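You operate a simulated robot arm through the tools that you are given. There is no shell and no other tool. Be economical: measure what you need, move in short steps, check, and stop when the job is done.

Carry out the task below with a simulated two-armed robot. There is one attempt and no reset: what you move stays moved.

Task
Dip the clean mug about 5 cm into blue glaze, then rub its foot bare on the sponge mat.
Fine: the mug goes back on the mug board and the lid back on the blue bucket; no thin or running coat. The dusty mug stays as it is. The other buckets stay shut. Set down upright: stoneware mug.
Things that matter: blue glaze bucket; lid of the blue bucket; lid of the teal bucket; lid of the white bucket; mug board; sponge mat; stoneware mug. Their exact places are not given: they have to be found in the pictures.

It is judged by the outcome, as a careful person would: the job done as asked, and still so three seconds after it is handed in. It fails if anything else is knocked over, pushed out of place, dropped, spilled or broken. Lids that push on must go on centred and level and be pressed home; caps that screw on are set level and turned clockwise until they are tight.

Robot
Two 6-joint arms with two-finger parallel grippers on one trunk, on a base that drives. Base frame: it is fixed to the floor where the robot stands at the start and does not move with it; the origin is under the middle of the robot, x ahead of it, y to its left, z up; the surface under the hand at the start is at about z = 850. Readings come in mm, degrees, newtons and seconds.
The left shoulder is at the start at [50, 170, 1260], the right one opposite. With the tool pointing down near the work surface each hand reaches from about 500 to 960 mm from the robot's upright axis, wherever it stands, measured 20 degrees to its own side. Places, roughly: blue glaze bucket [750, 1750, 500]; lid of the blue bucket (28x28x5 cm) [600, 1000, 900]; lid of the teal bucket (28x28x5 cm) [700, 1400, 800]; lid of the white bucket (28x28x5 cm) [700, 2000, 800]; mug board [600, -200, 900]; sponge mat [600, 100, 900]. Payload 1.57 kg a hand.
The TCP of each hand is the grasp point between the finger pads, 30 mm short of the fingertips. In the tool frame z runs along the fingers and y along their closing line. Largest opening 80 mm; finger width 17, thickness 12; the body of the gripper, 40 by 82 mm, starts 80 mm behind the TCP.
Orientation is told as [roll, pitch, yaw] about the base's x, y, z axes, in that order, counted from this pose: with the fingers straight down and closing along the base's y, the tool's x points along the base's -x, its y along +y and its z along -z.

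Tools
- The arms move only by the tool move_arm. It takes "left_targets", "right_targets" or both (then of equal length, played together; a hand with none holds still); each is one flat list of numbers, 7 for each row, row after row: the closure in counts, from 0 (fully open) to 255 (shut), then the shift along the base's x, y, z in units of 40 mm (1.0 is 40 mm), then the turn, a rotation vector about the base's x, y, z in units of 5 degrees (1.0 is 5 degrees). In form: [hand, dx, dy, dz, rx, ry, rz, hand, dx, dy, dz, rx, ry, rz, ...]. A call has 1 to 10 rows; each row shifts and turns the commanded pose from where the row before left it. A call with a number of a shift or a turn outside -1 to 1 is refused whole. Each row takes 0.2 s and may step no farther than 50 mm and 8.6 degrees from the row before; otherwise, or with a gripper value out of range, the whole call is refused. A pose out of reach is approached as far as the arm can. The call stops where the force on the tool passes 40 N (or 10 N more than at its start, if that is more) or the arm is blocked; 0.2 s more then pass. Each finger travels about 45 mm/s and halts on what it meets, pressing with about 36 N; the grip force reading is that of the motor and also rises with nothing between the fingers. The clock runs only during rows and for 0.2 s after the last one: add rows that do not move to give the fingers time. The reply holds the time, the measured pose of the TCP, the force on the tool along the base axes, the opening and the grip force, in the units named above and with some noise, with the torque about the TCP (base axes, N m) and any sound that the robot's microphone picked up, and new pictures: "pictures" is both (left out), scene, wrist or none (wrist: the cameras of the hands that moved).
- Cameras (640 x 400 px; columns grow to the right, rows downward): "scene" is now at [27.7, 22.6, 1818.8]; the picture's right is [0.32, -0.95, 0.00], its down [-0.79, -0.27, -0.55] and it looks along [0.52, 0.18, -0.83] (base axes); focal length 290 px, centre (320, 200). "left" rides on the left gripper at [72, 7, -122] in its tool frame; the picture's right is [-0.09, 1.00, 0.00], its down [-0.84, -0.08, -0.54] and it looks along [-0.54, -0.05, 0.84] (tool axes); focal length 238 px, centre (320, 200). "right" rides on the right gripper at [72, -7, -122] in its tool frame; the picture's right is [0.09, 1.00, 0.00], its down [-0.84, 0.08, -0.54] and it looks along [-0.54, 0.05, 0.84] (tool axes); focal length 238 px, centre (320, 200).
- raise_lower(by): slides the trunk up (or, below 0, down) by that many mm; the arms and the scene camera ride with it, the base frame stays. It gives what a move gives, with no picture.
- roll_base(legs): drives the robot by 1 to 6 legs, each [ahead, left, turn to the left] in mm, mm and degrees, along the robot's own axes; the way and the turn of a leg run together, so that a leg with both is an arc; at most 1500 mm and 180 degrees a leg. The arms and the cameras ride along, it lands a little off, and it stops where it bumps. It gives what a move gives, and a new picture of the scene camera.
- pan_tilt(pan, tilt): turns the head with the scene camera to pan (to the left, within 86 degrees either way) and tilt (down, from -29 to 69), counted from straight ahead of the robot. It gives what a move gives, and a new picture of the scene camera.
- probe_pixels(camera, pixels): for up to 12 pixels [column, row] of the newest picture of that camera ("zoom" is the newest enlarged one), the place [x, y, z] in the base frame of the surface seen there, good to about 2 mm. No time passes.
- inspect(camera, box): a new picture of the part [left, top, right, bottom] of that camera's present view, enlarged. No time passes.
- job_done(): hands the job in; it is judged then, once.

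Go step by step. Measure first, check grasps and placings, and put right what went wrong. The budget is 80 turns and 260 pictures, counting those below and the enlarged ones. Unless the task says otherwise, let go and move clear before handing in, and close with one line.

The tools are called after ">>>" as name(argument=value, ...) on one line, values as JSON. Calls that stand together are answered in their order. move_arm: Moves the arms, as the interface text tells. Its arguments: {"type":"object","properties":{"left_targets":{"type":"array"},"right_targets":{"type":"array"},"pictures":{"type":"string","enum":["both","scene","wrist","none"]}},"required":[]} The other tools are called the same way: raise_lower (by) slides the trunk up or down; roll_base (legs) drives the base; pan_tilt (pan, tilt) turns the head that bears the scene camera; probe_pixels (camera, pixels) gives the place of the surface under pixels of a picture; inspect (camera, box) takes an enlarged picture of a part of a camera's view; job_done () hands the job in.

At the start:

```text
clock: 0.0
left_tcp_pos: [673.1, 408.3, 1148.9]
left_tool_rot: [0.0, -0.2, 0.0]
left_ft_force: [0.2, -0.3, 0.7]
left_ft_torque: [-0.03, 0.03, 0.01]
left_gripper_width: 80.1
left_grip_force: 0.1
right_tcp_pos: [719.9, -64.1, 1149.0]
right_tool_rot: [0.0, 0.0, 0.0]
right_ft_force: [-0.1, 0.2, -0.2]
right_ft_torque: [0.0, -0.01, -0.01]
right_gripper_width: 80.1
right_grip_force: 0.1
trunk travel left (down, up): [-875.0, 95.0]
robot x, y, heading: [-0.1, -0.9, -0.2]
head pan, tilt: [18.6, 56.5]
```

scene: 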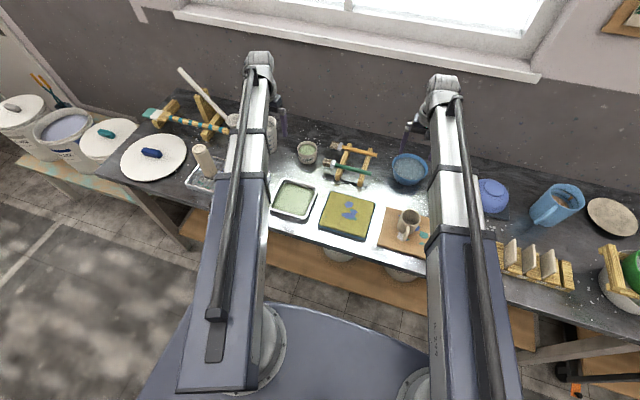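
right: 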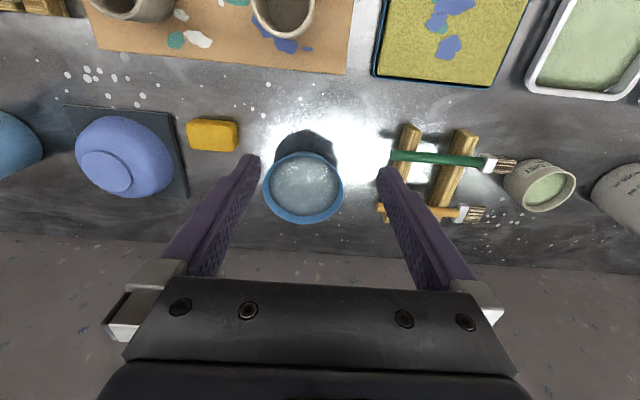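
left: 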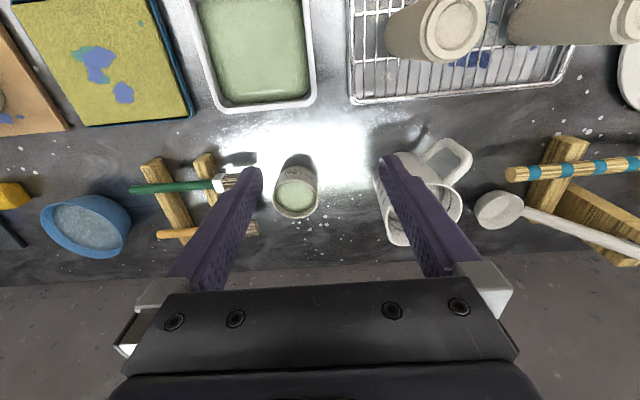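

The scene shows the mug board near (405,230), the sponge near (347,215), and the buckets at left with one open at (62,130). I'll enlarge these areas.

>>> inspect(camera="scene", box=[0, 60, 220, 200])

>>> inspect(camera="scene", box=[250, 130, 450, 260])

>>> pan_tilt(pan=0, tilt=60)

>>> pan_tilt(pan=70, tilt=40)

```text
2.86 times, centred on (110, 130) of scene
```

zoom: 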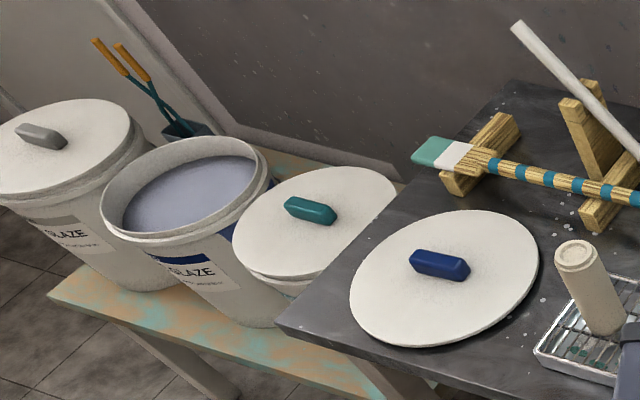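

```text
3.08 times, centred on (350, 195) of scene
```

zoom: 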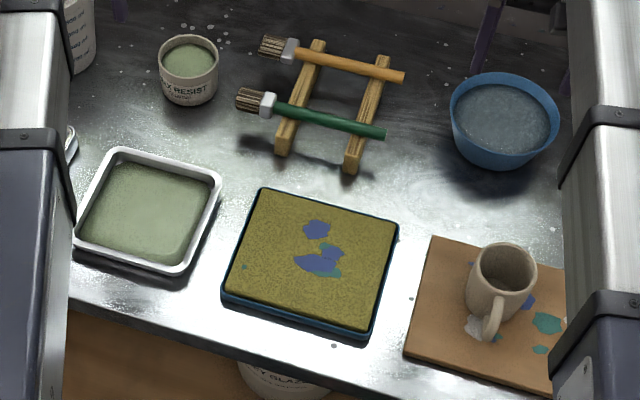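

```text
clock: 0.8
left_tcp_pos: [671.7, 408.4, 1150.2]
left_tool_rot: [0.1, -0.1, 0.0]
left_ft_force: [0.0, -0.3, 0.4]
left_ft_torque: [0.02, 0.01, -0.01]
left_gripper_width: 80.1
left_grip_force: 0.0
right_tcp_pos: [720.4, -62.5, 1149.2]
right_tool_rot: [0.0, 0.1, 0.0]
right_ft_force: [0.6, -0.1, 1.1]
right_ft_torque: [0.0, -0.02, 0.02]
right_gripper_width: 80.1
right_grip_force: 0.0
trunk travel left (down, up): [-875.0, 95.0]
robot x, y, heading: [-4.8, 2.3, -0.1]
head pan, tilt: [0.0, 60.0]
```

scene: 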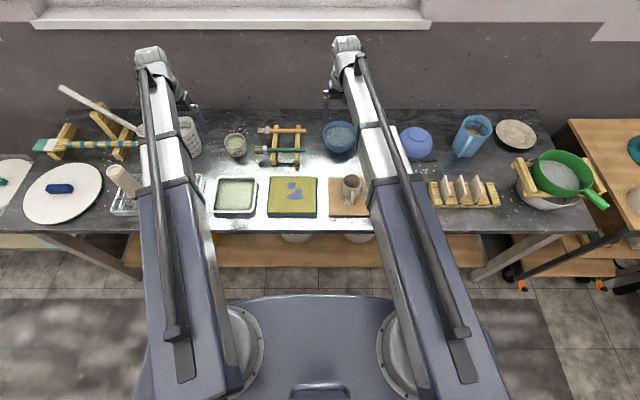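

```text
clock: 2.2
left_tcp_pos: [671.8, 409.5, 1149.4]
left_tool_rot: [0.0, -0.2, -0.1]
left_ft_force: [0.4, -1.2, -0.2]
left_ft_torque: [0.0, 0.0, 0.02]
left_gripper_width: 80.1
left_grip_force: 0.2
right_tcp_pos: [719.5, -63.9, 1149.1]
right_tool_rot: [0.1, 0.0, 0.1]
right_ft_force: [-0.1, -0.7, 0.0]
right_ft_torque: [0.0, 0.01, -0.03]
right_gripper_width: 79.9
right_grip_force: 0.0
trunk travel left (down, up): [-875.0, 95.0]
robot x, y, heading: [0.1, 0.5, -0.0]
head pan, tilt: [70.0, 40.0]
```

scene: 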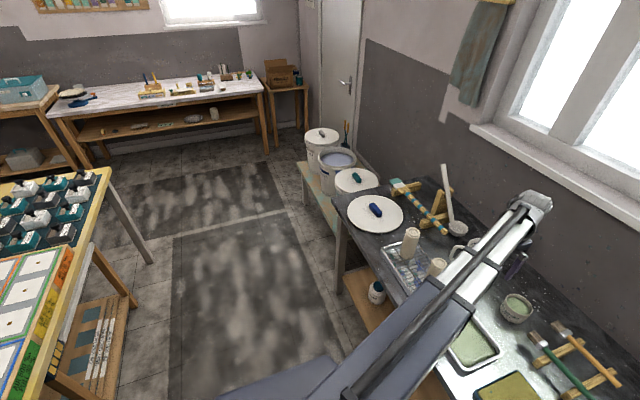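

The blue lid lies on the near bench end and the blue bucket is open. I'll bring the right hand back over the mug board to see both mugs.

>>> move_arm(right_targets=[0, -0.8, -0.7, 0, 0, 0, 0, 0, -0.8, -0.7, 0, 0, 0, 0, 0, -0.8, -0.7, 0, 0, 0, 0, 0, -0.8, -0.7, 0, 0, 0, 0], pictures="wrist")

>>> inspect(camera="right", box=[120, 0, 520, 250])

>>> inspect(camera="scene", box=[280, 110, 440, 210])

```text
clock: 3.2
left_tcp_pos: [671.3, 408.5, 1150.4]
left_tool_rot: [0.1, -0.1, 0.0]
left_ft_force: [-1.3, 1.0, 0.1]
left_ft_torque: [0.01, -0.02, 0.01]
left_gripper_width: 79.8
left_grip_force: 0.2
right_tcp_pos: [589.6, -175.4, 1149.8]
right_tool_rot: [0.0, 0.0, 0.0]
right_ft_force: [0.7, -0.4, 0.1]
right_ft_torque: [0.01, 0.02, 0.01]
right_gripper_width: 80.0
right_grip_force: 0.0
trunk travel left (down, up): [-875.0, 95.0]
robot x, y, heading: [3.7, -2.5, -0.0]
head pan, tilt: [70.0, 40.0]
```

right: 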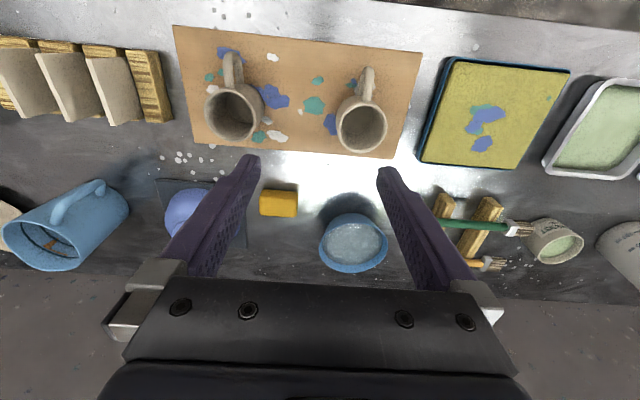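

```text
1.60 times, centred on (320, 125) of right
```

zoom: 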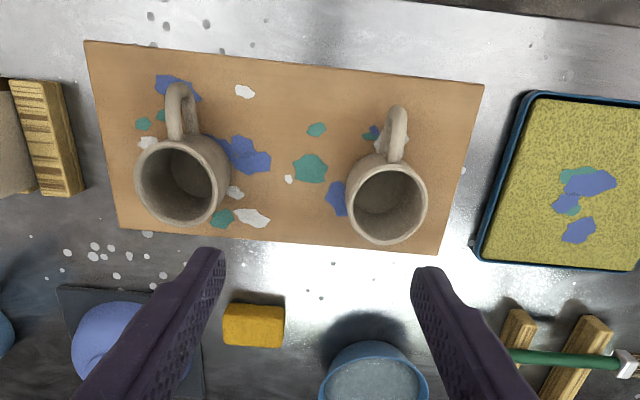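

```text
4.00 times, centred on (360, 160) of scene
```

zoom: 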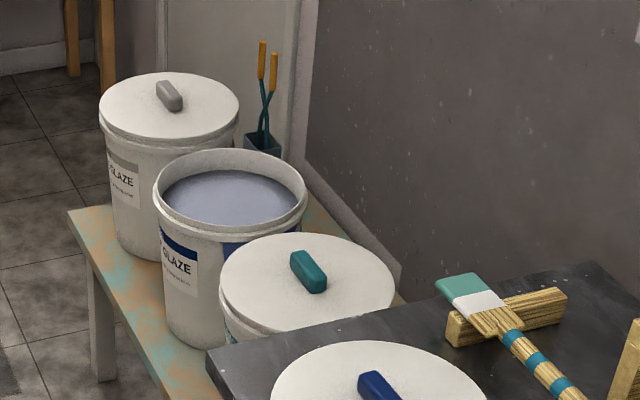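

The two mugs sit at (233,110) and (362,125); I need closer views of each to tell which one is dusty.

>>> inspect(camera="right", box=[190, 45, 290, 145])

>>> inspect(camera="right", box=[315, 60, 415, 160])

>>> pan_tilt(pan=-15, tilt=55)

```text
4.00 times, centred on (240, 95) of right
```

zoom: 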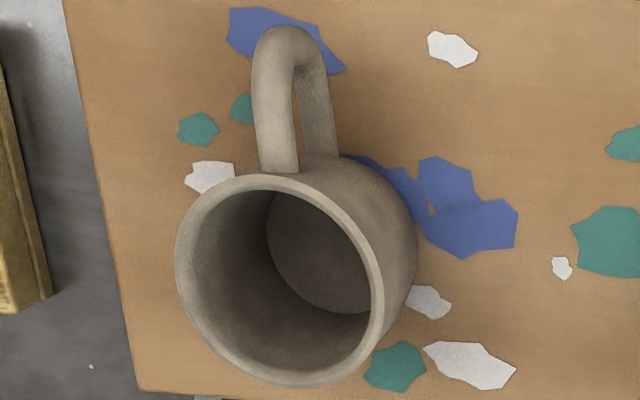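

```text
4.00 times, centred on (365, 110) of right
```

zoom: 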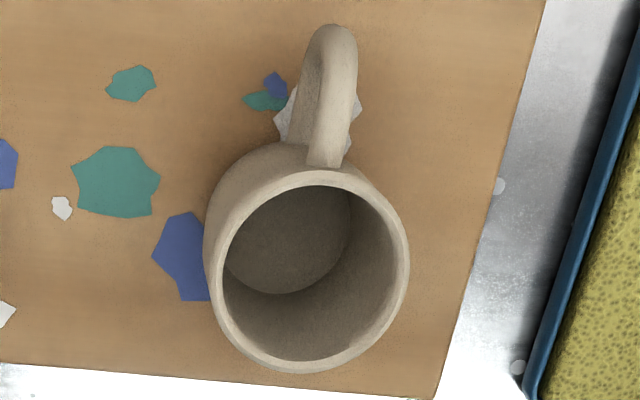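

```text
clock: 4.8
left_tcp_pos: [671.6, 408.8, 1149.0]
left_tool_rot: [0.1, -0.2, 0.1]
left_ft_force: [0.0, -0.2, 0.1]
left_ft_torque: [0.0, -0.01, -0.02]
left_gripper_width: 79.8
left_grip_force: 0.0
right_tcp_pos: [591.2, -175.4, 1150.0]
right_tool_rot: [0.0, 0.1, 0.0]
right_ft_force: [0.4, -1.3, 0.9]
right_ft_torque: [-0.03, 0.0, 0.02]
right_gripper_width: 80.0
right_grip_force: 0.1
trunk travel left (down, up): [-875.0, 95.0]
robot x, y, heading: [0.5, -1.0, -0.0]
head pan, tilt: [-15.0, 55.0]
```

scene: 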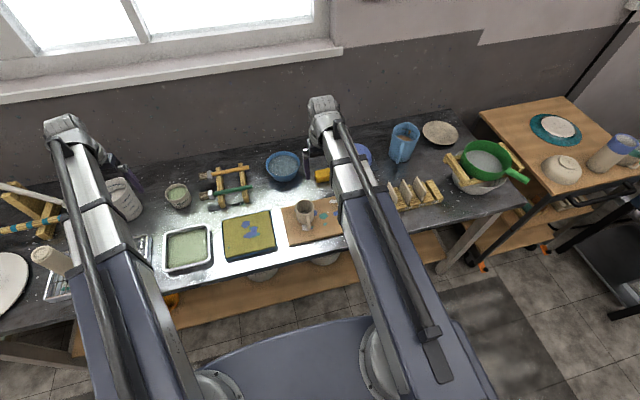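

Both mugs look alike at this range. I'll measure them, and tilt the right wrist camera for a lower side view.

>>> probe_pixels(camera="right", pixels=[[209, 110], [260, 112], [232, 90], [232, 139], [338, 128], [386, 122], [362, 107], [360, 152], [229, 55], [367, 70], [300, 100], [320, 50]])

>>> move_arm(right_targets=[0, -0.5, -0.5, -0.8, 0, -1, 0, 0, -0.5, -0.5, -0.8, 0, -1, 0, 0, -0.5, 0, 0, 0, -1, 0, 0, -0.5, 0, 0, 0, -1, 0], pictures="wrist")

```text
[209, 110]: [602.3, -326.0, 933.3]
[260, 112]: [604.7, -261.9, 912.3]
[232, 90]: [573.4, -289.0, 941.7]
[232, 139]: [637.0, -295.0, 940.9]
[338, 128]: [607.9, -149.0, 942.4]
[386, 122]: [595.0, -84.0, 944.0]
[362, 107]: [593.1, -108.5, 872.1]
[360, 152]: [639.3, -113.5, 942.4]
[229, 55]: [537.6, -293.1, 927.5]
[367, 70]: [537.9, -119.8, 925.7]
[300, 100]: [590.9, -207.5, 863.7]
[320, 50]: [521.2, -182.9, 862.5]
```

```text
clock: 5.8
left_tcp_pos: [671.5, 409.1, 1148.9]
left_tool_rot: [0.1, -0.1, 0.0]
left_ft_force: [-0.4, 0.8, -0.1]
left_ft_torque: [-0.01, 0.01, -0.03]
left_gripper_width: 80.0
left_grip_force: 0.0
right_tcp_pos: [530.3, -216.1, 1162.8]
right_tool_rot: [0.0, -20.0, 0.1]
right_ft_force: [0.0, -0.2, -0.7]
right_ft_torque: [-0.02, -0.01, 0.0]
right_gripper_width: 80.1
right_grip_force: 0.1
right hand out of reach, approached as far as the arm can: row 1, 2, 3, 4
trunk travel left (down, up): [-875.0, 95.0]
robot x, y, heading: [-0.4, -4.0, -0.2]
head pan, tilt: [-15.0, 55.0]
```

right: 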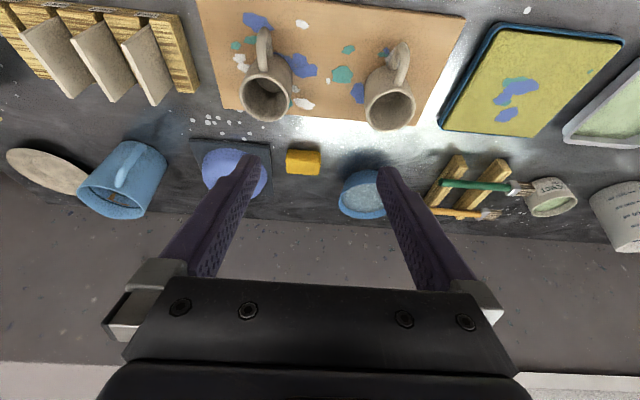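

Mugs are about 67 mm across with the rim at z 942 and the board at 862. I'll zoom again at this better angle.

>>> inspect(camera="right", box=[220, 20, 320, 130])

>>> inspect(camera="right", box=[340, 25, 440, 135])

>>> inspect(camera="scene", box=[270, 180, 350, 250])

```text
3.64 times, centred on (270, 75) of right
```

zoom: 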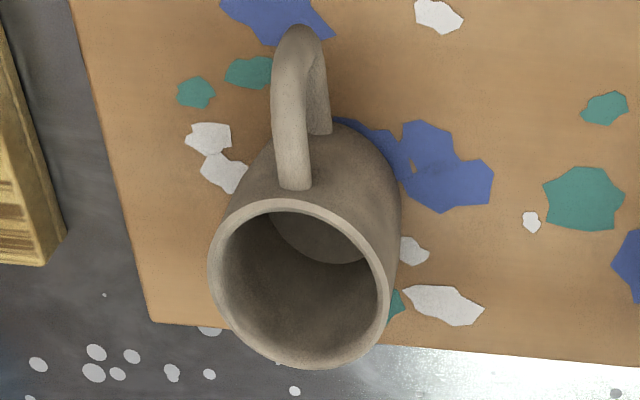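

```text
3.64 times, centred on (390, 80) of right
```

zoom: 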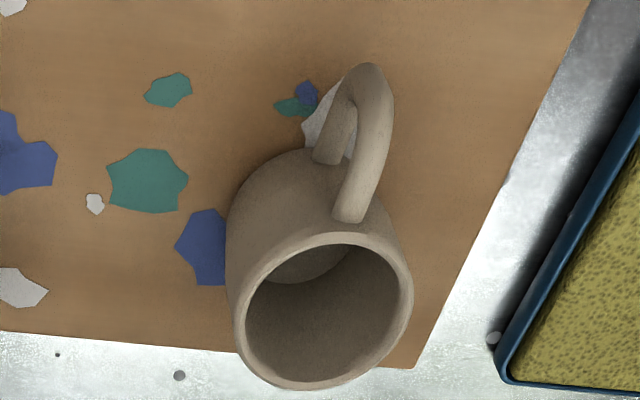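

```text
5.71 times, centred on (310, 215) of scene
```

zoom: 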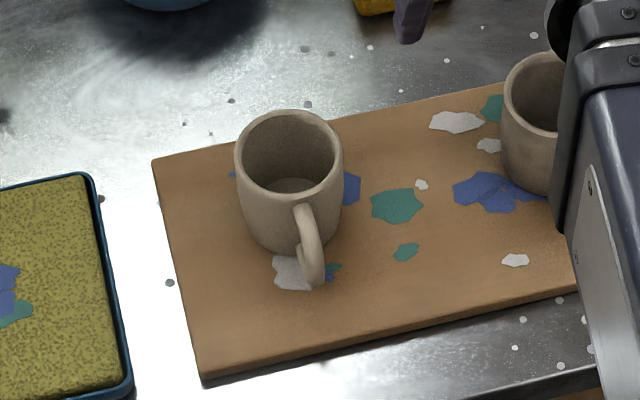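

The left mug is fairly clear, and the right one is hidden by the arm. I'll swing the right hand out to the right to uncover it.

>>> move_arm(right_targets=[0, 0.3, -1, 0, 0, 1, 0, 0, 0.3, -1, 0, 0, 1, 0, 0, 0.3, -1, 0, 0, 1, 0, 0, 0.3, -1, 0, 0, 1, 0, 0, 0, -1, 0, 0, 0, 0, 0, 0, -1, 0, 0, 0, 0, 0, 0, -1, 0, 0, 0, 0, 0, 0, -1, 0, 0, 0, 0, 0, 0, -1, 0, 0, 0, 0], pictures="scene")

>>> inspect(camera="scene", box=[280, 170, 400, 245])

```text
clock: 7.8
left_tcp_pos: [671.8, 408.5, 1149.1]
left_tool_rot: [0.0, -0.1, 0.0]
left_ft_force: [-0.4, 0.2, -0.3]
left_ft_torque: [0.01, 0.01, 0.01]
left_gripper_width: 80.3
left_grip_force: 0.1
right_tcp_pos: [578.8, -579.1, 1149.2]
right_tool_rot: [0.0, 0.0, 0.0]
right_ft_force: [-0.2, 0.1, -0.4]
right_ft_torque: [0.02, 0.02, 0.0]
right_gripper_width: 80.1
right_grip_force: 0.0
right hand out of reach, approached as far as the arm can: row 1, 2, 4
trunk travel left (down, up): [-875.0, 95.0]
robot x, y, heading: [2.4, -1.1, -0.1]
head pan, tilt: [-15.0, 55.0]
```

scene: 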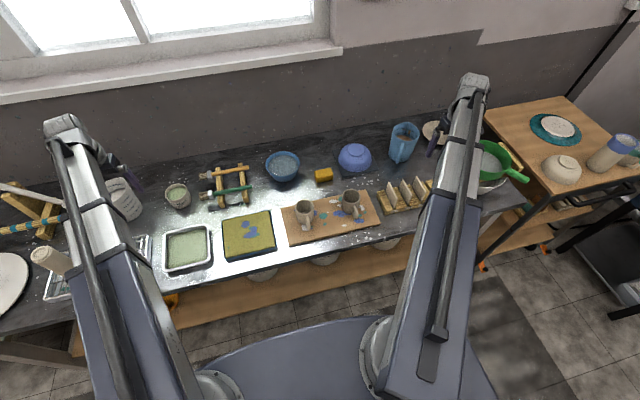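

```text
5.33 times, centred on (340, 208) of scene
```

zoom: 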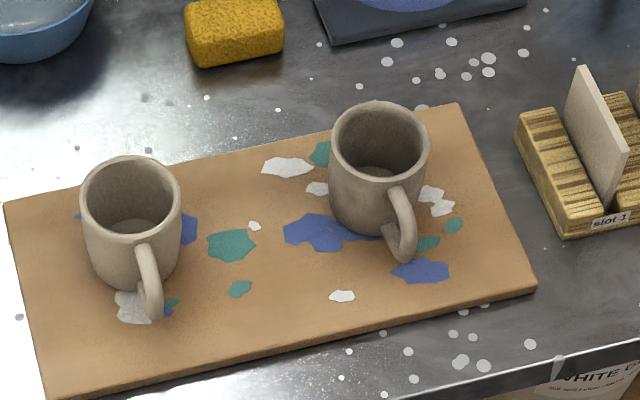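

The right-hand mug looks greyer; I'll zoom harder on each to compare the surfaces.

>>> inspect(camera="scene", box=[290, 195, 322, 235])

>>> inspect(camera="scene", box=[336, 183, 368, 223])

>>> inspect(camera="scene", box=[370, 170, 450, 220])

>>> probe_pixels(camera="scene", pixels=[[226, 224], [271, 213], [277, 248], [225, 260], [250, 235], [232, 230], [268, 245], [303, 220], [281, 208], [370, 192], [288, 246]])

```text
10.00 times, centred on (306, 215) of scene
```

zoom: 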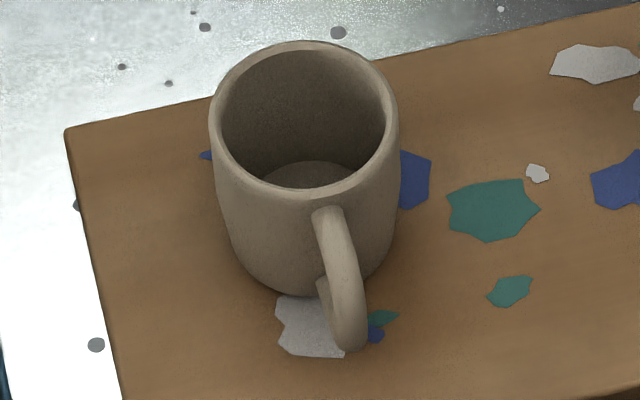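

```text
10.00 times, centred on (352, 203) of scene
```

zoom: 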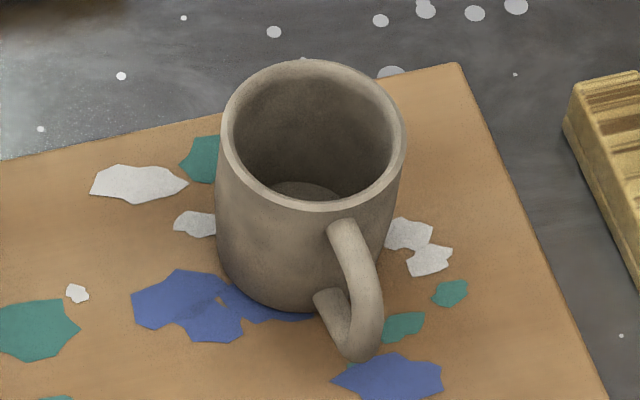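

```text
8.00 times, centred on (410, 195) of scene
```

zoom: 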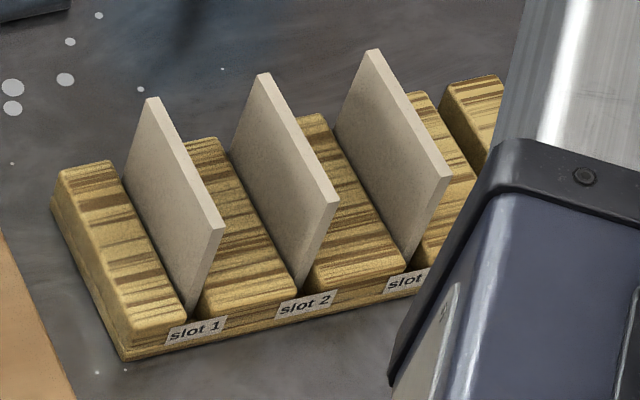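

```text
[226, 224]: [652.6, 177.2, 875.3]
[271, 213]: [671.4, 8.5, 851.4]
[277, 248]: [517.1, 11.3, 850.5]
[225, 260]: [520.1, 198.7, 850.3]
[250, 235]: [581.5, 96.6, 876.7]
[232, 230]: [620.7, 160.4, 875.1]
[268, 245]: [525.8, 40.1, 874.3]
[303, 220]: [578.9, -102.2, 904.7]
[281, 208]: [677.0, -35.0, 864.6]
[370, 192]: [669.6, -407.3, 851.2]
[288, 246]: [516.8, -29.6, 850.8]
```

The right mug shows smudgy grey patches and the left one is evenly speckled, so the left (y≈-117) is probably the clean one; I'll check it again up close. Now I'll measure the bucket side.

>>> pan_tilt(pan=70, tilt=35)

>>> probe_pixels(camera="scene", pixels=[[320, 100], [335, 125], [370, 160], [375, 180], [300, 115], [300, 60], [240, 70], [60, 90], [120, 210], [150, 170], [320, 40], [350, 60]])

>>> inspect(camera="scene", box=[270, 80, 430, 200])

```text
clock: 9.4
left_tcp_pos: [672.0, 408.5, 1149.1]
left_tool_rot: [0.1, 0.0, 0.0]
left_ft_force: [-0.4, -0.2, 0.4]
left_ft_torque: [-0.01, 0.01, 0.06]
left_gripper_width: 79.8
left_grip_force: 0.1
right_tcp_pos: [578.7, -577.9, 1148.8]
right_tool_rot: [0.0, -0.1, 0.0]
right_ft_force: [0.5, -0.3, 0.3]
right_ft_torque: [0.03, 0.01, -0.02]
right_gripper_width: 80.0
right_grip_force: 0.3
trunk travel left (down, up): [-875.0, 95.0]
robot x, y, heading: [-1.3, 1.2, -0.1]
head pan, tilt: [70.0, 35.0]
```

scene: 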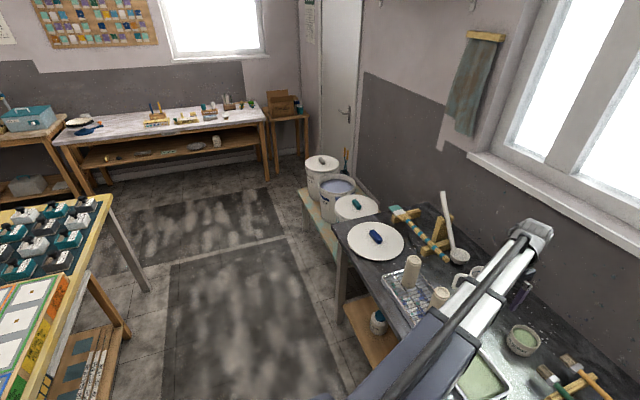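

```text
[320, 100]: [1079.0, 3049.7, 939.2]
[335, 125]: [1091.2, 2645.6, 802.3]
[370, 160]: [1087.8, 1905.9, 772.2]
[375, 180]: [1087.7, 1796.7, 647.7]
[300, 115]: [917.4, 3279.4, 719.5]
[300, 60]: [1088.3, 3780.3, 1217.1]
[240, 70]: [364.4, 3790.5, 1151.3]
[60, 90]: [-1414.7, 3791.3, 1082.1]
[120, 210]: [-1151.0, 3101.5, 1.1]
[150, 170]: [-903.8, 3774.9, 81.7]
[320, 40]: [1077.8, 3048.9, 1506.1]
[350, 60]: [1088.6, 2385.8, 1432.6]
```

```text
3.33 times, centred on (350, 140) of scene
```

zoom: 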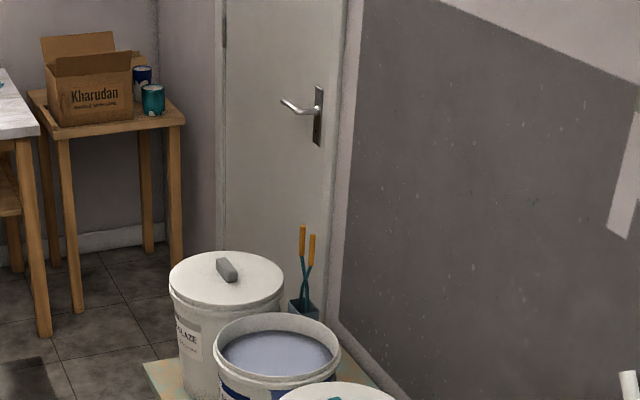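

There's plenty of room to the left, with the wall at x≈1088. I'll probe the bucket, glaze and lids.

>>> probe_pixels(camera="scene", pixels=[[337, 187], [322, 187], [350, 190], [337, 178], [337, 196], [376, 237], [352, 240], [400, 242], [357, 204], [322, 162], [346, 155], [345, 222]])

>>> roll_base(legs=[[0, 0, 0.5]])

```text
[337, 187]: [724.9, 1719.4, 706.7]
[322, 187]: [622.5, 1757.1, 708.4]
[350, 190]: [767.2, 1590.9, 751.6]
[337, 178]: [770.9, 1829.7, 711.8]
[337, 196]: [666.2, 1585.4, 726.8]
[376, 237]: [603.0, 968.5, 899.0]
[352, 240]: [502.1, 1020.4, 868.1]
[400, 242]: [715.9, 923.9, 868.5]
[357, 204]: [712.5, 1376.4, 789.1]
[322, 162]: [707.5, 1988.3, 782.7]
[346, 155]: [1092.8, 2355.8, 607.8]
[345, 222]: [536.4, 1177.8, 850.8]
```

```text
clock: 10.1
left_tcp_pos: [669.0, 414.7, 1149.4]
left_tool_rot: [0.0, -0.1, 0.5]
left_ft_force: [0.1, -1.1, 0.9]
left_ft_torque: [0.0, 0.03, -0.01]
left_gripper_width: 79.7
left_grip_force: 0.0
right_tcp_pos: [583.0, -572.1, 1148.2]
right_tool_rot: [0.0, 0.0, 0.4]
right_ft_force: [0.3, 0.1, 0.0]
right_ft_torque: [-0.01, 0.02, 0.02]
right_gripper_width: 80.0
right_grip_force: 0.1
trunk travel left (down, up): [-875.0, 95.0]
robot x, y, heading: [3.9, -4.9, 0.6]
head pan, tilt: [70.0, 35.0]
```

scene: 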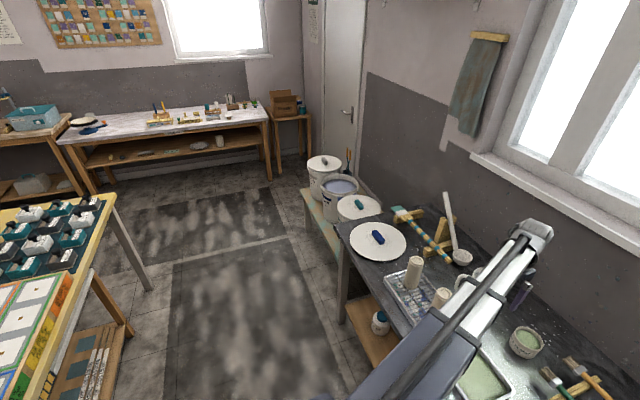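

Glaze surface is at z≈708 and the bucket rim at ≈750, centred about (720,1705). I'll bring the right hand over between the mugs for a close comparison.

>>> move_arm(right_targets=[0, 0, 1, 0, 0, 0, 0, 0, 0, 1, 0, 0, 0, 0, 0, 0, 1, 0, 0, 0, 0, 0, 0, 1, 0, 0, 0, 0, 0, 0, 1, 0, 0, 0, 0, 0, 0, 1, 0, 0, 0, 0, 0, 0, 1, 0, 0, 0, 0, 0, 0, 0.8, -0.6, 0, 0, 0, 0, 0, 0.8, -0.6, 0, 0, 0, 0, 0, 0.8, -0.3, 0, 0, 0], pictures="wrist")

>>> inspect(camera="right", box=[120, 0, 420, 190])

```text
clock: 12.3
left_tcp_pos: [668.5, 414.8, 1149.9]
left_tool_rot: [0.0, -0.1, 0.6]
left_ft_force: [0.0, 1.0, 0.0]
left_ft_torque: [-0.04, 0.03, 0.01]
left_gripper_width: 80.1
left_grip_force: 0.1
right_tcp_pos: [583.8, -195.9, 1150.9]
right_tool_rot: [0.0, 0.0, 0.6]
right_ft_force: [0.3, 1.4, -0.2]
right_ft_torque: [-0.04, 0.01, 0.05]
right_gripper_width: 80.1
right_grip_force: 0.1
right hand out of reach, approached as far as the arm can: row 8, 9, 10
trunk travel left (down, up): [-875.0, 95.0]
robot x, y, heading: [1.1, 0.6, 0.6]
head pan, tilt: [70.0, 35.0]
```

right: 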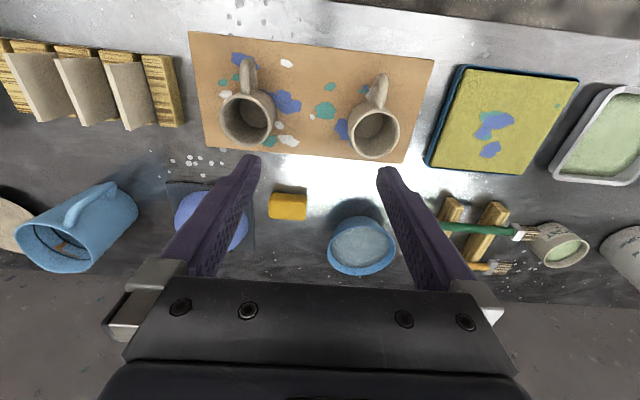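

```text
2.11 times, centred on (270, 95) of right
```

zoom: 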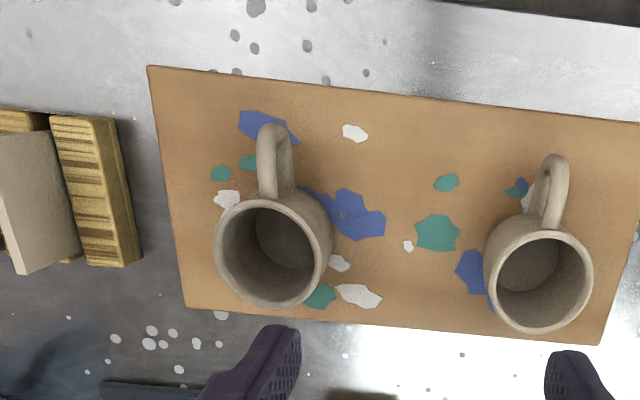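

The arm is near its inner reach limit here, so I'll back the base 100 mm and reach forward again over the clean mug.

>>> roll_base(legs=[[-100, 0, -0.6]])

>>> move_arm(right_targets=[0, 1, 0, 0, 0, 0, 0, 0, 1, 0, 0, 0, 0, 0, 0, 0.3, 0, -0.8, 0, 0, 0, 0, 0, 0, -0.8, 0, 0, 0, 0, 0, 0, -0.6, 0, 0, 0, 0, 0, 0, 0, 0, 0, 0], pictures="wrist")

>>> inspect(camera="right", box=[120, 0, 460, 190])

```text
clock: 13.5
left_tcp_pos: [571.8, 408.0, 1150.0]
left_tool_rot: [0.0, -0.1, 0.0]
left_ft_force: [0.0, -0.5, 0.5]
left_ft_torque: [0.03, -0.01, 0.0]
left_gripper_width: 80.1
left_grip_force: 0.1
right_tcp_pos: [482.4, -201.3, 1150.4]
right_tool_rot: [0.0, -0.1, 0.0]
right_ft_force: [0.3, -0.5, -0.1]
right_ft_torque: [0.01, -0.03, -0.02]
right_gripper_width: 80.2
right_grip_force: 0.1
trunk travel left (down, up): [-875.0, 95.0]
robot x, y, heading: [-97.8, 0.6, -0.1]
head pan, tilt: [70.0, 35.0]
```

scene: 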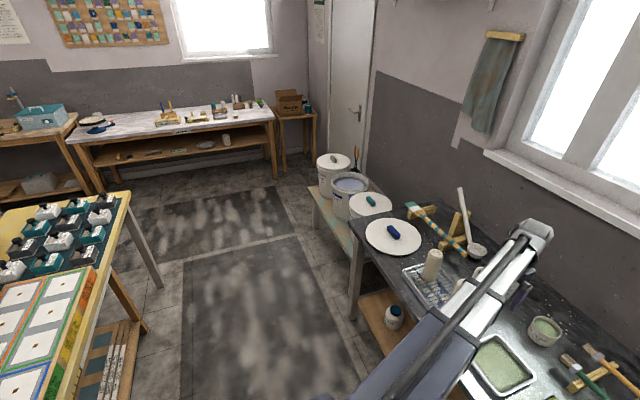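

```text
clock: 14.9
left_tcp_pos: [572.3, 407.7, 1148.8]
left_tool_rot: [0.1, -0.1, 0.1]
left_ft_force: [0.2, -0.5, 0.4]
left_ft_torque: [0.01, 0.02, 0.0]
left_gripper_width: 80.1
left_grip_force: 0.1
right_tcp_pos: [573.6, -200.8, 1148.8]
right_tool_rot: [0.1, 0.0, 0.0]
right_ft_force: [-1.1, 0.1, 0.1]
right_ft_torque: [0.02, 0.01, 0.0]
right_gripper_width: 79.9
right_grip_force: 0.2
right hand out of reach, approached as far as the arm can: row 3, 4, 5
trunk travel left (down, up): [-875.0, 95.0]
robot x, y, heading: [-99.0, -3.5, -0.2]
head pan, tilt: [70.0, 35.0]
```

right: 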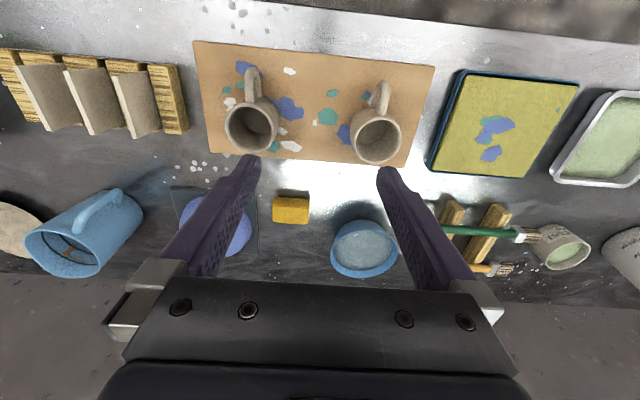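

```text
1.88 times, centred on (290, 95) of right
```

zoom: 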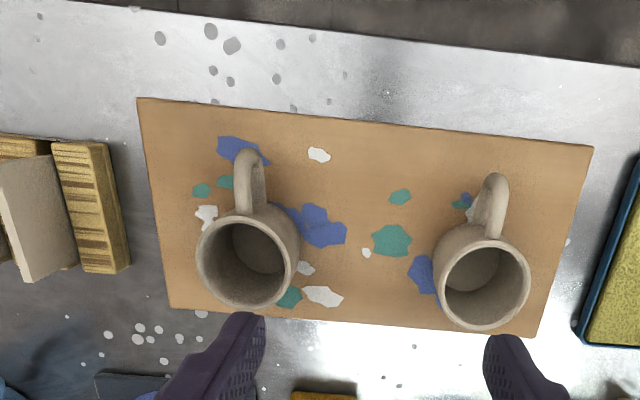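

Horizontal travel worked but downward commands didn't; I'll test by lowering the trunk instead, since nothing is within 150 mm below either hand.

>>> raise_lower(by=-80)

>>> move_arm(right_targets=[0, 0, 0, -0.5, 0, 0, 0, 0, 0, 0, 0, 0, 0, 0], pictures="none")

```text
clock: 16.1
left_tcp_pos: [572.0, 407.7, 1070.5]
left_tool_rot: [0.0, -0.2, 0.0]
left_ft_force: [-0.1, -0.6, -0.7]
left_ft_torque: [0.0, 0.0, -0.01]
left_gripper_width: 79.9
left_grip_force: 0.0
right_tcp_pos: [574.9, -199.0, 1069.2]
right_tool_rot: [0.0, 0.1, 0.0]
right_ft_force: [0.6, 0.1, -0.2]
right_ft_torque: [-0.02, -0.01, 0.01]
right_gripper_width: 80.2
right_grip_force: 0.1
trunk travel left (down, up): [-795.0, 175.0]
robot x, y, heading: [-99.2, -0.9, -0.2]
head pan, tilt: [70.0, 35.0]
```

```text
clock: 16.6
left_tcp_pos: [573.4, 407.9, 1069.5]
left_tool_rot: [0.0, -0.2, 0.0]
left_ft_force: [-0.2, -0.2, 0.3]
left_ft_torque: [-0.01, 0.03, -0.01]
left_gripper_width: 80.2
left_grip_force: 0.1
right_tcp_pos: [574.4, -201.1, 1070.2]
right_tool_rot: [0.0, 0.0, 0.0]
right_ft_force: [0.2, -0.8, 0.0]
right_ft_torque: [0.0, 0.0, 0.02]
right_gripper_width: 79.9
right_grip_force: 0.1
right hand out of reach, approached as far as the arm can: row 1
trunk travel left (down, up): [-795.0, 175.0]
robot x, y, heading: [-102.8, -1.4, 0.2]
head pan, tilt: [70.0, 35.0]
```

Downward is still blocked, so I'll probe whether it frees up farther out, staying well above the mugs.

>>> move_arm(right_targets=[0, 0, 0, 0.5, 0, 0, 0, 0, 0.5, 0, 0, 0, 0, 0, 0, 0, 0, -0.25, 0, 0, 0, 0, 0.5, 0, 0, 0, 0, 0, 0, 0, 0, -0.25, 0, 0, 0, 0, 0.5, 0, 0, 0, 0, 0, 0, 0, 0, -0.25, 0, 0, 0, 0, 0.5, 0, 0, 0, 0, 0, 0, 0, 0, -0.25, 0, 0, 0, 0, 0, 0, 0, 0, 0, 0], pictures="none")

```text
clock: 18.9
left_tcp_pos: [573.4, 407.4, 1069.6]
left_tool_rot: [0.0, 0.0, 0.0]
left_ft_force: [0.2, -0.2, 1.3]
left_ft_torque: [0.0, 0.02, 0.0]
left_gripper_width: 80.3
left_grip_force: 0.1
right_tcp_pos: [655.2, -199.2, 1070.5]
right_tool_rot: [0.0, 0.0, 0.0]
right_ft_force: [-0.2, 0.0, -0.3]
right_ft_torque: [0.02, 0.03, 0.03]
right_gripper_width: 80.0
right_grip_force: 0.1
right hand out of reach, approached as far as the arm can: row 1, 3, 5, 7, 9
trunk travel left (down, up): [-795.0, 175.0]
robot x, y, heading: [-98.4, -1.8, -0.1]
head pan, tilt: [70.0, 35.0]
```

Only the trunk moves the hands vertically: these arms work in a plane, so z comes from raise_lower. I'll swing the left hand up to horizontal to keep it clear, and bring the right hand over the clean mug at (606,-117).

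>>> move_arm(left_targets=[0, 0.468, 0, 0.02, 0, -1, 0, 0, 0.465, 0, 0.061, 0, -1, 0, 0, 0.458, 0, 0.102, 0, -1, 0, 0, 0.447, 0, 0.142, 0, -1, 0, 0, 0.433, 0, 0.18, 0, -1, 0, 0, 0.416, 0, 0.216, 0, -1, 0, 0, 0.395, 0, 0.252, 0, -1, 0, 0, 0.372, 0, 0.286, 0, -1, 0, 0, 0.346, 0, 0.317, 0, -1, 0], right_targets=[0, -0.41, 0.68, 0, 0, 0, 0, 0, -0.41, 0.68, 0, 0, 0, 0, 0, -0.41, 0.68, 0, 0, 0, 0, 0, 0, 0, 0, 0, 0, 0, 0, 0, 0, 0, 0, 0, 0, 0, 0, 0, 0, 0, 0, 0, 0, 0, 0, 0, 0, 0, 0, 0, 0, 0, 0, 0, 0, 0, 0, 0, 0, 0, 0, 0, 0], pictures="both")

>>> inspect(camera="right", box=[100, 0, 420, 190])

```text
clock: 20.9
left_tcp_pos: [724.3, 408.8, 1134.4]
left_tool_rot: [0.2, -45.1, 0.0]
left_ft_force: [-0.4, -0.3, -0.1]
left_ft_torque: [0.0, 0.02, -0.05]
left_gripper_width: 80.1
left_grip_force: 0.1
right_tcp_pos: [606.8, -117.5, 1068.8]
right_tool_rot: [-0.1, 0.0, -0.1]
right_ft_force: [0.5, -0.6, 0.2]
right_ft_torque: [0.0, 0.0, -0.01]
right_gripper_width: 80.1
right_grip_force: 0.0
trunk travel left (down, up): [-795.0, 175.0]
robot x, y, heading: [-96.7, -1.8, 0.1]
head pan, tilt: [70.0, 35.0]
```

scene: 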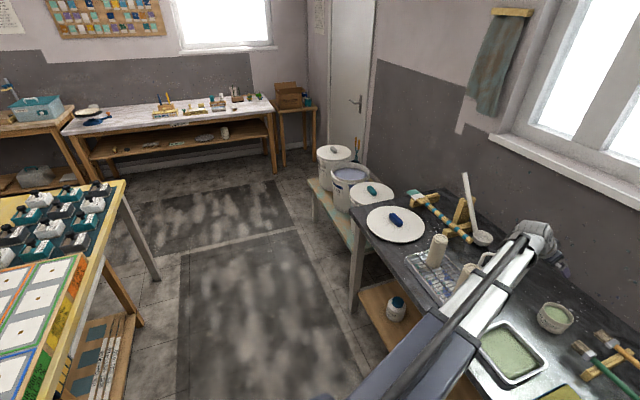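
right: 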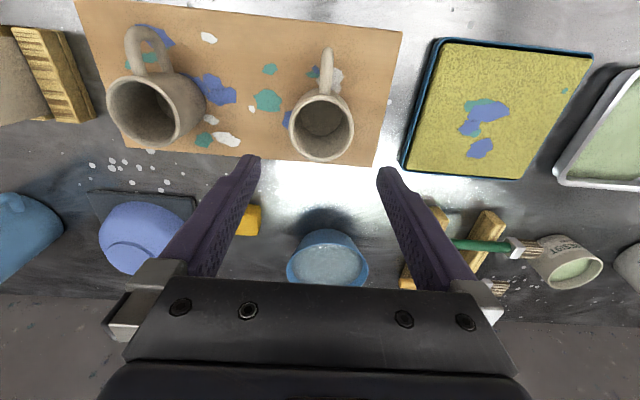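
left: 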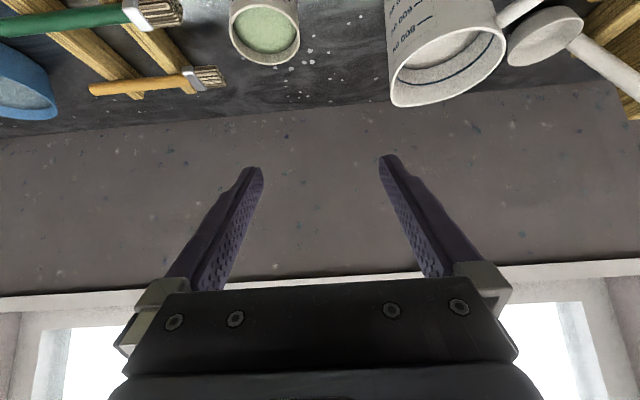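

```text
2.00 times, centred on (260, 95) of right
```

zoom: 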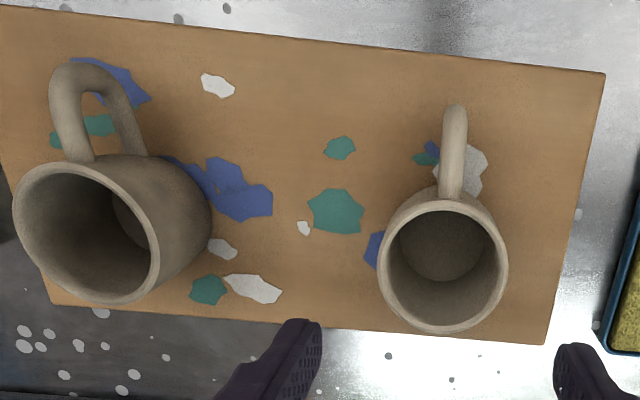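

I'll zoom closely on each mug's wall before committing.

>>> inspect(camera="right", box=[100, 20, 215, 150])

>>> inspect(camera="right", box=[270, 40, 370, 165])

>>> probe_pixels(camera="right", pixels=[[291, 125], [352, 125], [322, 96], [322, 159], [300, 105], [345, 105], [328, 60], [155, 90]])

```text
3.08 times, centred on (158, 85) of right
```

zoom: 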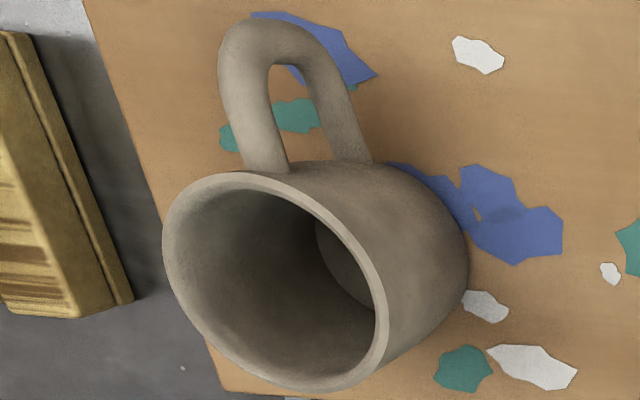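

```text
3.20 times, centred on (320, 102) of right
```

zoom: 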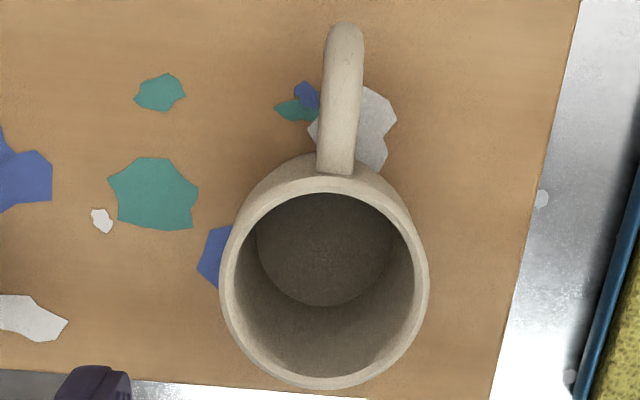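

```text
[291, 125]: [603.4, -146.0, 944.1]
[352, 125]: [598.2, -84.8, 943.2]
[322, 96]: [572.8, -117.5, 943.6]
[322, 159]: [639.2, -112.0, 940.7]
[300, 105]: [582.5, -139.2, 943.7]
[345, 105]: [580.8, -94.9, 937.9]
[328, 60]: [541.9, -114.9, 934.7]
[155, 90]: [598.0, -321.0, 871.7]
```

The right-hand mug has soft grey blotches and the y=-116 mug is clean. I'll finish tilting the left hand to horizontal, centre the right hand, then lower the trunk to grasp height.

>>> move_arm(left_targets=[0, 0.317, 0, 0.346, 0, -1, 0, 0, 0.286, 0, 0.372, 0, -1, 0, 0, 0.252, 0, 0.395, 0, -1, 0, 0, 0.216, 0, 0.416, 0, -1, 0, 0, 0.18, 0, 0.433, 0, -1, 0, 0, 0.142, 0, 0.447, 0, -1, 0, 0, 0.102, 0, 0.458, 0, -1, 0, 0, 0.061, 0, 0.465, 0, -1, 0, 0, 0.02, 0, 0.468, 0, -1, 0], right_targets=[0, 0, 0.05, 0, 0, 0, 0, 0, 0, 0, 0, 0, 0, 0, 0, 0, 0, 0, 0, 0, 0, 0, 0, 0, 0, 0, 0, 0, 0, 0, 0, 0, 0, 0, 0, 0, 0, 0, 0, 0, 0, 0, 0, 0, 0, 0, 0, 0, 0, 0, 0, 0, 0, 0, 0, 0, 0, 0, 0, 0, 0, 0, 0], pictures="none")

>>> raise_lower(by=-90)

>>> inspect(camera="right", box=[160, 20, 480, 220])

```text
clock: 22.9
left_tcp_pos: [788.1, 409.0, 1290.2]
left_tool_rot: [121.0, -89.9, -120.8]
left_ft_force: [-0.4, -0.8, 0.2]
left_ft_torque: [0.03, -0.02, 0.01]
left_gripper_width: 80.1
left_grip_force: 0.0
left hand out of reach, approached as far as the arm can: row 6
right_tcp_pos: [606.3, -115.5, 1068.6]
right_tool_rot: [0.0, 0.0, 0.1]
right_ft_force: [-0.2, 0.7, 0.1]
right_ft_torque: [0.0, -0.02, 0.01]
right_gripper_width: 80.0
right_grip_force: 0.0
trunk travel left (down, up): [-795.0, 175.0]
robot x, y, heading: [-98.4, 0.8, -0.0]
head pan, tilt: [70.0, 35.0]
```

```text
clock: 24.1
left_tcp_pos: [788.3, 409.1, 1199.5]
left_tool_rot: [128.0, -90.0, -128.0]
left_ft_force: [-0.4, 0.9, -0.2]
left_ft_torque: [0.03, -0.02, -0.03]
left_gripper_width: 80.1
left_grip_force: 0.0
right_tcp_pos: [607.4, -115.0, 979.2]
right_tool_rot: [0.0, 0.0, 0.0]
right_ft_force: [0.2, 0.1, -0.6]
right_ft_torque: [0.03, -0.03, 0.0]
right_gripper_width: 79.9
right_grip_force: 0.1
trunk travel left (down, up): [-705.0, 265.0]
robot x, y, heading: [-100.7, -0.3, -0.1]
head pan, tilt: [70.0, 35.0]
```

```text
2.00 times, centred on (320, 120) of right
```

zoom: 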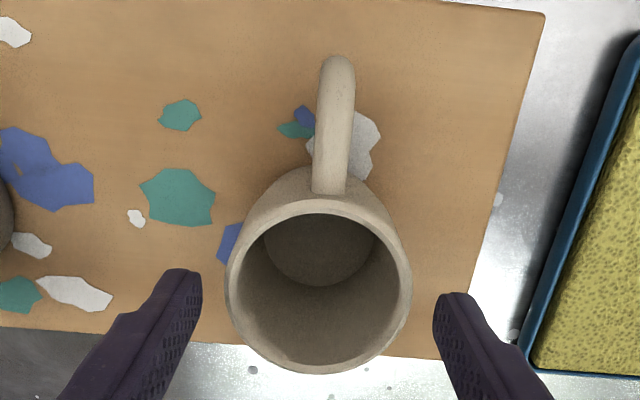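

The fingers straddle the mug symmetrically. I'll lower 33 mm to z≈946 and close.

>>> raise_lower(by=-33)

>>> move_arm(right_targets=[255, 0, 0, 0, 0, 0, 0, 255, 0, 0, 0, 0, 0, 0, 255, 0, 0, 0, 0, 0, 0, 255, 0, 0, 0, 0, 0, 0], pictures="wrist")

```text
clock: 24.9
left_tcp_pos: [787.5, 409.6, 1167.4]
left_tool_rot: [127.8, -90.0, -127.7]
left_ft_force: [0.7, 0.1, -0.3]
left_ft_torque: [0.02, -0.03, 0.01]
left_gripper_width: 80.3
left_grip_force: 0.2
right_tcp_pos: [605.7, -116.1, 947.3]
right_tool_rot: [0.0, -0.1, 0.1]
right_ft_force: [0.6, -0.3, 0.8]
right_ft_torque: [-0.01, -0.01, 0.05]
right_gripper_width: 79.9
right_grip_force: 0.1
trunk travel left (down, up): [-672.0, 298.0]
robot x, y, heading: [-99.7, -1.7, -0.2]
head pan, tilt: [70.0, 35.0]
```

```text
clock: 25.9
left_tcp_pos: [787.8, 409.8, 1166.1]
left_tool_rot: [101.0, -90.0, -101.0]
left_ft_force: [-0.1, 0.4, 0.4]
left_ft_torque: [0.03, -0.04, 0.01]
left_gripper_width: 80.0
left_grip_force: 0.2
right_tcp_pos: [606.3, -114.4, 946.7]
right_tool_rot: [-0.1, 0.0, 0.0]
right_ft_force: [1.4, -0.5, 2.0]
right_ft_torque: [0.0, -0.02, 0.02]
right_gripper_width: 68.5
right_grip_force: 35.8
trunk travel left (down, up): [-672.0, 298.0]
robot x, y, heading: [-97.3, -1.3, 0.1]
head pan, tilt: [70.0, 35.0]
```

right: 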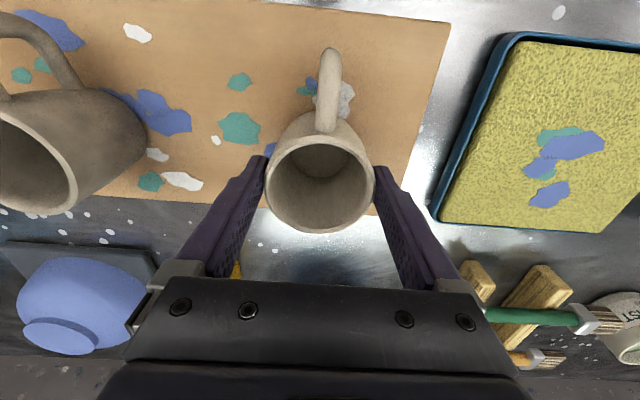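

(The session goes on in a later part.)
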